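You operate a simulated robot arm through the tools that you are given. There is no shell and no other tool. Be economical: measure what you need, move in short steps, check, and stop when the job is done.

You run a simulated robot arm. Do the job below in one go: nothing can be reset, and whatever is moved stays where it is left.

## Task
Put the boat on top of the cover.
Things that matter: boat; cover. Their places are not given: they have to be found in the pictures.

It is judged by the outcome, as a careful person would: the job done as asked, and still so three seconds after it is handed in. It fails if anything else is knocked over, pushed out of place, dropped, spilled or broken. Lids that push on must go on centred and level and be pressed home; caps that screw on are set level and turned clockwise until they are tight.

## Robot
A 7-joint arm with a two-finger parallel gripper, fixed in place. Base frame: the origin is at the foot of the arm, x ahead of it, y to its left, z up; the work surface is at about z = 0. Readings come in m, degrees, newtons and seconds.
With the tool pointing down near the work surface it reaches from about 0.24 to 0.62 m from the base axis. Its first joint turns from -66.0 to 66.0 degrees. Payload 2.6 kg.
The TCP is the grasp point between the finger pads, 0.03 m short of the fingertips. In the tool frame z runs along the fingers and y along their closing line. Largest opening 0.094 m; finger width 0.028, thickness 0.01; the body of the gripper, 0.05 by 0.096 m, starts 0.055 m behind the TCP.
Orientation is that of the tool frame in the base frame, as a unit quaternion [w, x, y, z]. With the fingers straight down and closing along the base's y, the tool's x points along the base's -x, its y along +y and its z along -z.

## Interface
- The arm moves only by the tool send_rows. Its argument "series" is a list of rows, each a list of 7 numbers: the gripper command, from -1 (fully open) to 1 (shut), values between in proportion, then the shift along the tool's x, y, z in units of 200 mm (1.0 is 200 mm), then the turn, a rotation vector about the tool's x, y, z in units of 45 degrees (1.0 is 45 degrees). In form: [[jaw, tx, ty, tz, ax, ay, az], ...]. A call has 1 to 12 rows; each row is the pose to reach, as a shift and turn from the pose commanded when the call began, along the tool's axes at that moment. A call with a number of a shift or a turn outside -1 to 1 is refused whole. Rows are played at 5 a second. More than 0.05 m and 8.6 degrees between two rows, or a gripper value outside its range, and nothing of the call is played. Where a pose cannot be reached the arm comes as near as it can. A force on the tool above 40 N (or 10 N above the force at the start of the call, whichever is more), or a blocked arm, ends the call early, and 0.2 s more pass. Each finger travels about 0.072 m/s and halts on what it meets, pressing with about 25 N; the grip force reading is that of the motor and also rises with nothing between the fingers. The clock runs only during rows and for 0.2 s after the last one: add rows that repeat a pose to give the fingers time. It gives the time, the measured TCP pose, the force on the tool (base axes), the opening and the grip force at its end, in the units of the frame above (readings bear some noise).
- Cameras (640 x 400 px; columns grow to the right, rows downward): "scene" is fixed at [0.036, 0.4305, 0.5665]; the picture's right is [-0.78, -0.63, 0.00], its down [-0.36, 0.44, -0.82] and it looks along [0.52, -0.64, -0.57] (base axes); focal length 344 px, centre (320, 200). "wrist" rides on the gripper at [0.076, 0.014, -0.102] in the tool frame; the picture's right is [-0.18, 0.98, 0.00], its down [-0.75, -0.14, -0.64] and it looks along [-0.63, -0.12, 0.77] (tool axes); focal length 243 px, centre (320, 200).
- camera(camera): a new picture of that camera. It takes no simulated time.
- probe_pixels(camera, pixels): there is no depth. For up to 12 entries [column, row, z] of the newest picture of that camera ("zoom" is the newest enlarged one), the place [x, y] in the base frame at which the ray of that pixel passes the height z, good to about 0.003 m. It takes no simulated time.
- inspect(camera, box): a new picture of the part [left, top, right, bottom] of that camera's present view, enlarged. It takes no simulated time.
- job_done(): hands the job in; it is judged then, once.

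Work in short steps. Measure before you move; look again where a grasp or a placing could have gone wrong, and mend it. You have 60 turns and 20 pictures in all, those below and enlarged ones among them. Open the gripper and draw the arm clear of the work before you hand the job in, unless the task says otherwise; then end with one line.

The tools are called after "Call:" as a command line: name --pt "numbers of a row" for each row, then --argument value for the rest, lists and objects as JSON in quotes. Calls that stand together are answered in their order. send_rows: Moves the arm, as the interface text tells. Its arguments: {"type":"object","properties":{"series":{"type":"array","items":{"type":"array","items":{"type":"number"}}}},"required":["series"]} The other tools are called the same way: camera (camera) takes a picture; probe_pixels (camera, pixels) gives the place at which the rays of pixels pass given heights; inspect (camera, box) takes an enlarged picture of a part of a camera's view; job_done () hands the job in.

At the start:

```text
time: 0.0
tool_pos: [0.3916, -0.1702, 0.3289]
orientation: [0.001, 0.0, 1.0, 0.0]
ft_force: [0.2, -0.4, 0.2]
finger_gap: 0.0939
grip_force: 0.0
```

scene: 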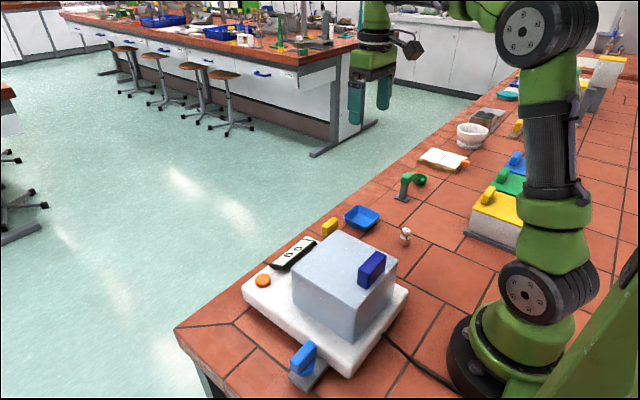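
wrist: 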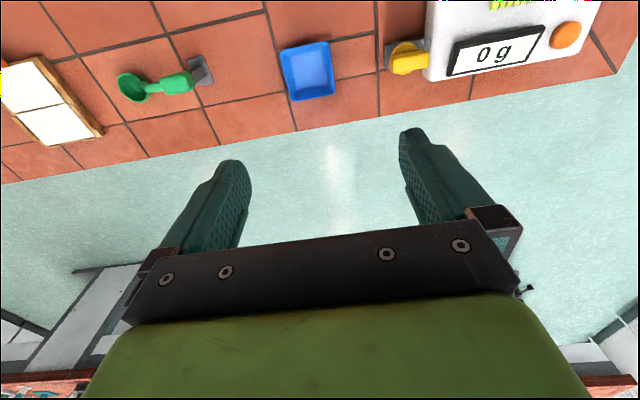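

I'll enlarge the balance region, around (330,270), and the items at right to tell which is the boat (the blue tray at (362,217)?) and which is the cover.

Call:
inspect --camera "scene" --box '[230, 190, 430, 390]'

Call:
inspect --camera "scene" --box '[380, 50, 640, 260]'

```text
2.00 times, centred on (330, 290) of scene
```

zoom: 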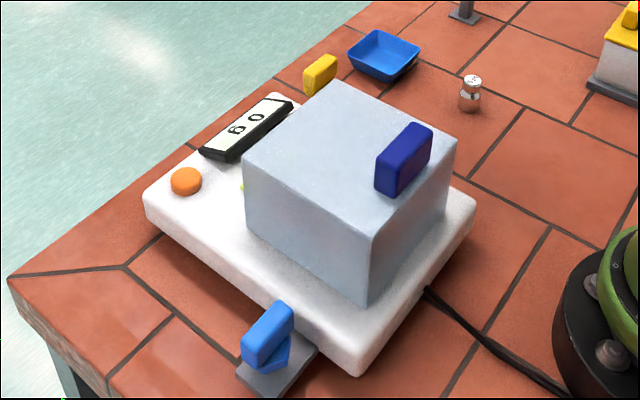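

```text
1.90 times, centred on (510, 155) of scene
```

zoom: 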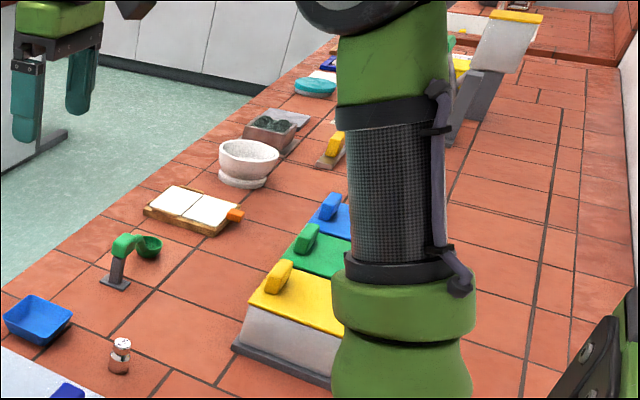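

The cover is the grey box on the balance, with its top corners near scene (337,230), (398,261), (356,308) and (292,268). The boat is the blue tray near (362,217). I'll probe both at several heights.

Call:
probe_pixels --camera "scene" --pixels '[[344, 215, 0.02], [359, 205, 0.02], [380, 213, 0.02], [364, 224, 0.02], [363.5, 231, 0], [349, 378, 0], [352.5, 343, 0.04], [352.5, 343, 0.05], [356, 308, 0.14], [292, 268, 0.14], [337.5, 230, 0.14], [398, 261, 0.14]]'

Call:
probe_pixels --camera "wrist" --pixels '[[280, 48, 0.02], [329, 40, 0.02], [335, 95, 0.02], [290, 101, 0.02], [280, 48, 0.03], [335, 95, 0.03], [450, 75, 0.04], [545, 25, 0.04]]'

```text
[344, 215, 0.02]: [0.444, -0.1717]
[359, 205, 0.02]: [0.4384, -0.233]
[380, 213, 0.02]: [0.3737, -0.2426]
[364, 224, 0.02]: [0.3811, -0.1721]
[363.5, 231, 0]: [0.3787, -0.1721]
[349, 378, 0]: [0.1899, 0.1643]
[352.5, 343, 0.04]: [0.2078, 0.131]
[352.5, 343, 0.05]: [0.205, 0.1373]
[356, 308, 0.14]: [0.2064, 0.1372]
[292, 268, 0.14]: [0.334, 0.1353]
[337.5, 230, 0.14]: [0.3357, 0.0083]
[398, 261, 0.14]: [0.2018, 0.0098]
```

```text
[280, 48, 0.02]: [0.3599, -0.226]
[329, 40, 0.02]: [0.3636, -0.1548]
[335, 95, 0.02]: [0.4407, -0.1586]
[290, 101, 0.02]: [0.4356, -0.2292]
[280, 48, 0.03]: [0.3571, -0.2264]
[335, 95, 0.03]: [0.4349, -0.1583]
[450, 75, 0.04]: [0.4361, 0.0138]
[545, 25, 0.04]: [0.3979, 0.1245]
```

The cover top is at z≈0.14, x 0.20–0.335, y 0.01–0.137, with its handle along the low-x edge. The boat is about 0.07 m wide, centred near (0.405,-0.197). I'll go above it at about z 0.2 and look again.

Call:
send_rows --pt "-1 -0.015 -0.03 0.15 0 0 0" --pt "-1 -0.03 -0.07 0.3 0 0 0" --pt "-1 -0.05 -0.1 0.45 0 0 0" --pt "-1 -0.065 -0.135 0.6 0 0 0" --pt "-1 -0.065 -0.135 0.6 0 0 0"

Call:
camera --camera "wrist"

Call:
inspect --camera "scene" --box '[310, 170, 430, 245]'

```text
time: 1.2
tool_pos: [0.4039, -0.1967, 0.2101]
orientation: [0.0, 0.0, 1.0, 0.0]
ft_force: [-0.2, 0.3, 0.1]
finger_gap: 0.0939
grip_force: 0.0
```

```text
15 pictures are left
```

wrist: 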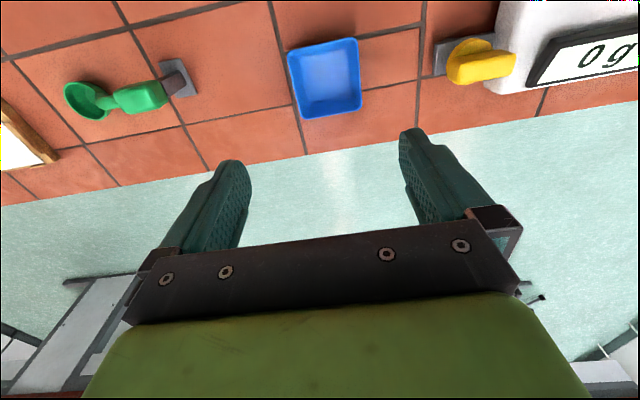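

```text
5.33 times, centred on (370, 208) of scene
```

zoom: 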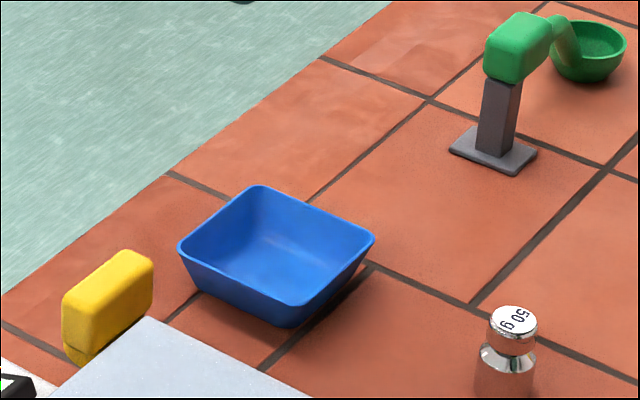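

Boat rim corners are in the zoom at (178,248), (258,186), (375,238), (293,305) and in the wrist view at (287,50), (357,38), (361,108), (302,120). I'll probe these in both views to fix the rim height and centre.

Call:
probe_pixels --camera "zoom" --pixels '[[178, 248, 0.02], [258, 186, 0.02], [375, 238, 0.02], [293, 305, 0.02], [178, 248, 0.03], [258, 186, 0.03], [375, 238, 0.03], [293, 305, 0.03], [288, 327, 0.0], [198, 285, 0.0], [367, 265, 0.0]]'

Call:
probe_pixels --camera "wrist" --pixels '[[287, 50, 0.02], [357, 38, 0.02], [361, 108, 0.02], [302, 120, 0.02], [287, 50, 0.03], [357, 38, 0.03], [361, 108, 0.03], [302, 120, 0.03]]'

```text
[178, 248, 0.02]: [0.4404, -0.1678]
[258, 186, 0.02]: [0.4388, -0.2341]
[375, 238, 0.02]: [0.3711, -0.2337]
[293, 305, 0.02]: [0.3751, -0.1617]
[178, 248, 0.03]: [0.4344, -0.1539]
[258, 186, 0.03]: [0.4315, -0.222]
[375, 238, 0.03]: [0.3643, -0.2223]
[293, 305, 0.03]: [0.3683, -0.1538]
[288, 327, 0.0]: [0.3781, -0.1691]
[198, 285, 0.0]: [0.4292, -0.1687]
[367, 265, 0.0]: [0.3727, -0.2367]
```

```text
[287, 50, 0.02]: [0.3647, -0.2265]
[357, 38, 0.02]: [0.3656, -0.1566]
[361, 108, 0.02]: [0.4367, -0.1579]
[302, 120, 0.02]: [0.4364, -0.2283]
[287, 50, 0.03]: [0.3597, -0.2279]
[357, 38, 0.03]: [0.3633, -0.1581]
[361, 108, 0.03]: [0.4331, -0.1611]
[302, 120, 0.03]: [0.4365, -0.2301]
```

Both views agree at a rim height of about 0.023 m: centre (0.4015,-0.193), 0.07 m square. I'll descend open to TCP z≈0.036, which keeps the fingertips just above the table.

Call:
send_rows --pt "-1 0.012 0.018 0.15 0 0 0" --pt "-1 0.012 0.018 0.35 0 0 0" --pt "-1 0.012 0.018 0.55 0 0 0" --pt "-1 0.012 0.018 0.7 0 0 0" --pt "-1 0.012 0.018 0.8 0 0 0" --pt "-1 0.012 0.018 0.87 0 0 0" --pt "-1 0.012 0.018 0.87 0 0 0"

Call:
inspect --camera "scene" --box '[300, 150, 440, 250]'

```text
time: 2.8
tool_pos: [0.4017, -0.1941, 0.0346]
orientation: [0.0, 0.0, 1.0, 0.0]
ft_force: [0.7, -0.2, 0.4]
finger_gap: 0.0938
grip_force: 0.1
```

```text
4.00 times, centred on (370, 200) of scene
```

zoom: 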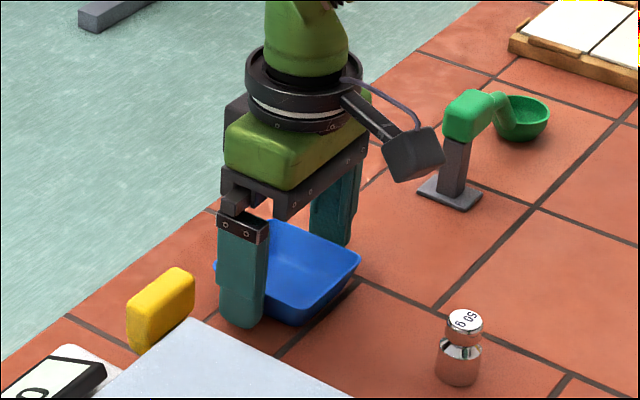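

The fingers straddle the boat on both sides. I'll close and hold.

Call:
send_rows --pt "0.3 0 0 0 0 0 0" --pt "0.6 0 0 0 0 0 0" --pt "1 0 0 0 0 0 0" --pt "1 0 0 0 0 0 0"

```text
time: 3.8
tool_pos: [0.4021, -0.1938, 0.034]
orientation: [0.001, 0.0, 1.0, 0.0]
ft_force: [-0.4, -0.4, -0.9]
finger_gap: 0.0676
grip_force: 25.0
```

The gap of 0.0676 m at 25 N shows the boat is held. I'll lift it about 0.19 m and check.

Call:
send_rows --pt "1 0 0 -0.06 0 0 0" --pt "1 0 0 -0.16 0 0 0" --pt "1 0 0 -0.32 0 0 0" --pt "1 0 0 -0.48 0 0 0" --pt "1 0 0 -0.64 0 0 0" --pt "1 0 0 -0.8 0 0 0" --pt "1 0 0 -0.95 0 0 0" --pt "1 0 0 -0.95 0 0 0"

Call:
inspect --camera "scene" --box '[280, 50, 440, 150]'

```text
time: 5.6
tool_pos: [0.4049, -0.197, 0.2267]
orientation: [0.0, 0.001, 1.0, 0.0]
ft_force: [0.0, 0.3, -0.6]
finger_gap: 0.0688
grip_force: 24.9
```

```text
4.00 times, centred on (360, 100) of scene
```

zoom: 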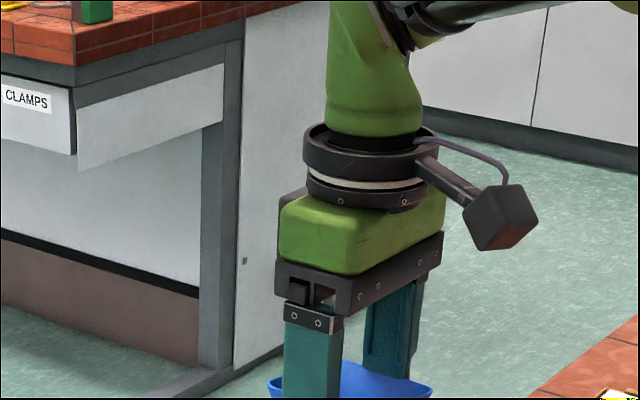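

The boat is held level. I'll move at safe height towards the cover, stopping short to view it with the wrist camera.

Call:
send_rows --pt "1 0 0.08 -0.1 0 0 0" --pt "1 0 0.24 -0.18 0 0 0" --pt "1 0.05 0.4 -0.22 0 0 0" --pt "1 0.15 0.55 -0.22 0 0 0" --pt "1 0.25 0.7 -0.22 0 0 0" --pt "1 0.35 0.85 -0.22 0 0 0" --pt "1 0.4 0.95 -0.22 0 0 0" --pt "1 0.4 0.95 -0.22 0 0 0"

Call:
camera --camera "wrist"

```text
time: 7.4
tool_pos: [0.3222, -0.0038, 0.2695]
orientation: [-0.001, 0.001, 1.0, -0.001]
ft_force: [-1.0, 0.3, 0.0]
finger_gap: 0.0685
grip_force: 25.1
```

```text
11 pictures are left
```

wrist: 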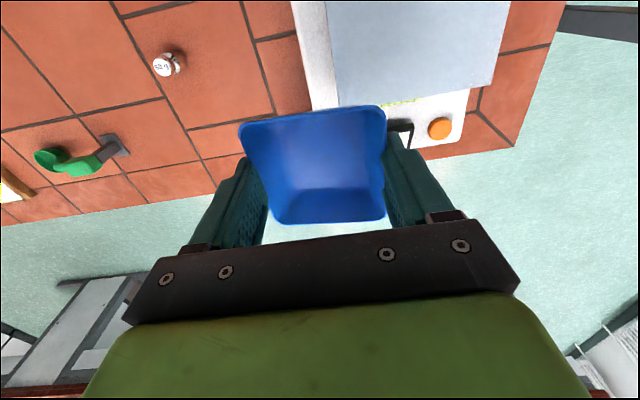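

The cover's high-x top corners show in the wrist view at (338,107) and (492,86), which are scene (337.5,230) and (292,268). I'll triangulate the cover height from them.

Call:
probe_pixels --camera "wrist" --pixels '[[338, 107, 0.13], [338, 107, 0.14], [338, 107, 0.15], [492, 86, 0.13], [492, 86, 0.14], [492, 86, 0.15]]'

Call:
inspect --camera "scene" --box '[270, 210, 430, 310]'

```text
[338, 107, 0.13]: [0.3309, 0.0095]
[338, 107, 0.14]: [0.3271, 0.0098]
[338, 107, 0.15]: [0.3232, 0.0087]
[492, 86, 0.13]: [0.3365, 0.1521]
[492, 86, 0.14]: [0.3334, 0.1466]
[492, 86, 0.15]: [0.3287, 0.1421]
```

```text
4.00 times, centred on (350, 260) of scene
```

zoom: 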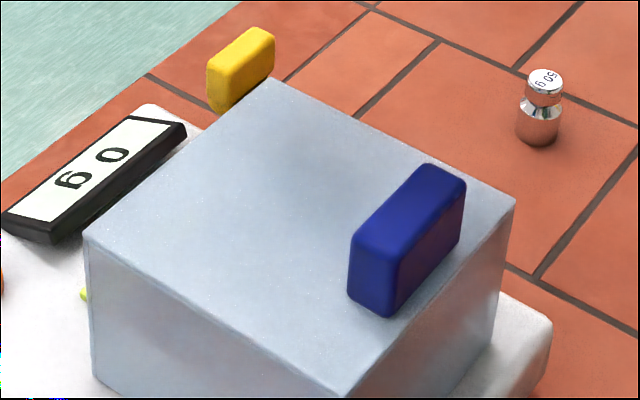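

The new zoom gives clean cover corners at (272,78), (515,200), (345,397), (85,235) and handle base points at (348,293), (388,316), (462,238). I'll probe them.

Call:
probe_pixels --camera "zoom" --pixels '[[272, 78, 0.13], [515, 200, 0.13], [345, 397, 0.13], [85, 235, 0.13], [272, 78, 0.14], [515, 200, 0.14], [345, 397, 0.14], [85, 235, 0.14], [348, 293, 0.14], [388, 316, 0.14], [462, 238, 0.14], [430, 165, 0.17]]'

```text
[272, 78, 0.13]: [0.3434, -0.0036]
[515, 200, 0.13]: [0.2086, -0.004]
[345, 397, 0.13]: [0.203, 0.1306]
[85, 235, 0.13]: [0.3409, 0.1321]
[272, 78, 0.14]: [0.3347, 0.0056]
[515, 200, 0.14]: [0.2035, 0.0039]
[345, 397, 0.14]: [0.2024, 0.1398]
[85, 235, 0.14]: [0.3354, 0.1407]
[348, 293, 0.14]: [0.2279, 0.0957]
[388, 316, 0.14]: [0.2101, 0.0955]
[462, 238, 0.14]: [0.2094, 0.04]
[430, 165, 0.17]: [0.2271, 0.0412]
```

The cover top is at z≈0.14–0.145 and the handle at x 0.208–0.228, leaving x 0.23–0.333 free. I'll centre the boat at (0.284,0.073) and descend to TCP z≈0.20, which puts its bottom near 0.166.

Call:
send_rows --pt "1 0.06 0.12 0 0 0 0" --pt "1 0.13 0.26 0 0 0 0" --pt "1 0.19 0.385 0 0 0 0" --pt "1 0.19 0.385 0.1 0 0 0" --pt "1 0.19 0.385 0.22 0 0 0" --pt "1 0.19 0.385 0.34 0 0 0" --pt "1 0.19 0.385 0.34 0 0 0"

Call:
inspect --camera "scene" --box '[230, 150, 430, 310]'

```text
time: 9.0
tool_pos: [0.2844, 0.0731, 0.2003]
orientation: [0.0, 0.0, 1.0, 0.0]
ft_force: [-0.5, 0.2, -0.2]
finger_gap: 0.0686
grip_force: 25.5
```

```text
2.50 times, centred on (330, 230) of scene
```

zoom: 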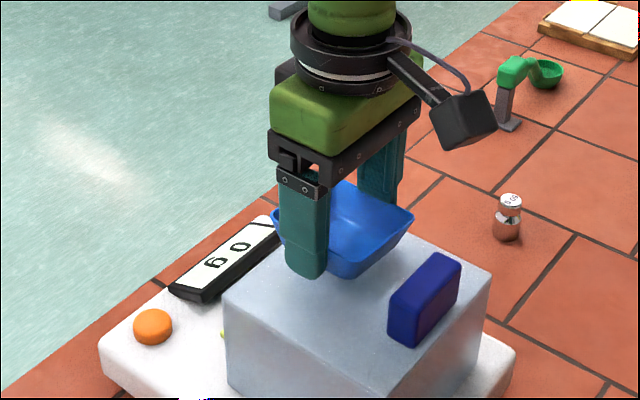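

The boat hovers over the free area, clear of the handle. I'll lower it slowly to about 0.183, then read the force.

Call:
send_rows --pt "1 0 0 0.03 0 0 0" --pt "1 0 0 0.055 0 0 0" --pt "1 0 0 0.075 0 0 0" --pt "1 0 0 0.085 0 0 0" --pt "1 0 0 0.085 0 0 0"

```text
time: 10.2
tool_pos: [0.285, 0.0724, 0.1848]
orientation: [0.002, 0.0, 1.0, 0.0]
ft_force: [0.2, 2.3, 14.3]
finger_gap: 0.0688
grip_force: 24.9
```

There is contact at about 14 N with TCP z≈0.185. I'll back off 1.4 mm to relax the push, then open the fingers.

Call:
send_rows --pt "1 0 0 -0.005 0 0 0" --pt "1 0 0 -0.007 0 0 0" --pt "0.2 0 0 -0.007 0 0 0" --pt "-0.5 0 0 -0.007 0 0 0" --pt "-1 0 0 -0.007 0 0 0" --pt "-1 0 0 -0.007 0 0 0"

Call:
inspect --camera "scene" --box '[230, 150, 430, 310]'

```text
time: 11.6
tool_pos: [0.285, 0.0728, 0.1847]
orientation: [0.0, 0.0, 1.0, -0.002]
ft_force: [1.1, 0.4, 0.1]
finger_gap: 0.0941
grip_force: 0.0
```

```text
2.50 times, centred on (330, 230) of scene
```

zoom: 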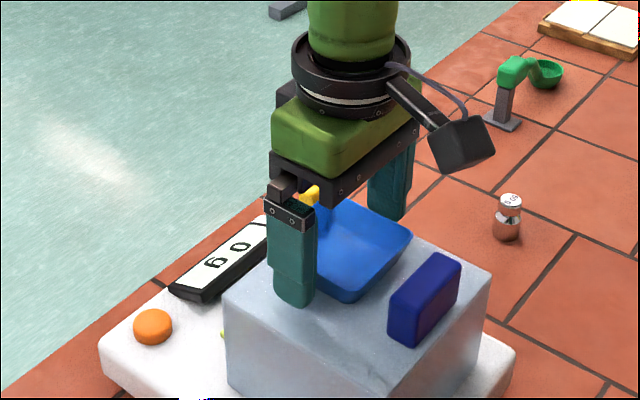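

The boat sits on the cover and the fingers are open and clear of it. I'll lift straight up, then look.

Call:
send_rows --pt "-1 0 0 -0.08 0 0 0" --pt "-1 0 0 -0.2 0 0 0" --pt "-1 0 0 -0.35 0 0 0" --pt "-1 0 0 -0.5 0 0 0" --pt "-1 0 0 -0.65 0 0 0" --pt "-1 -0.2 -0.1 -0.7 0 0 0" --pt "-1 -0.4 -0.2 -0.7 0 0 0" --pt "-1 -0.5 -0.4 -0.7 0 0 0" --pt "-1 -0.5 -0.6 -0.7 0 0 0" --pt "-1 -0.5 -0.6 -0.7 0 0 0"

Call:
inspect --camera "scene" --box '[230, 190, 430, 390]'

```text
time: 13.8
tool_pos: [0.3835, -0.0484, 0.3248]
orientation: [0.0, 0.0, 1.0, 0.0]
ft_force: [-0.7, 0.4, 1.4]
finger_gap: 0.094
grip_force: 0.0
```

```text
2.00 times, centred on (330, 290) of scene
```

zoom: 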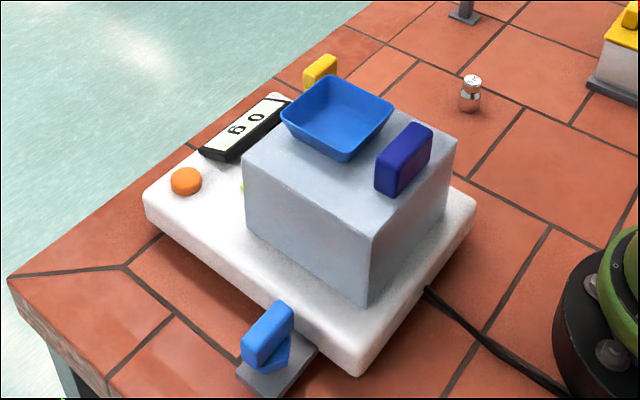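

The boat rests level on the cover, nothing else has moved, and the arm is clear with the gripper open. I'll hand the job in.

Call:
job_done

```text
The job is handed in.
```

The boat is sitting level on top of the cover, clear of its handle; nothing else appeared to move, and the arm is clear with the gripper open.
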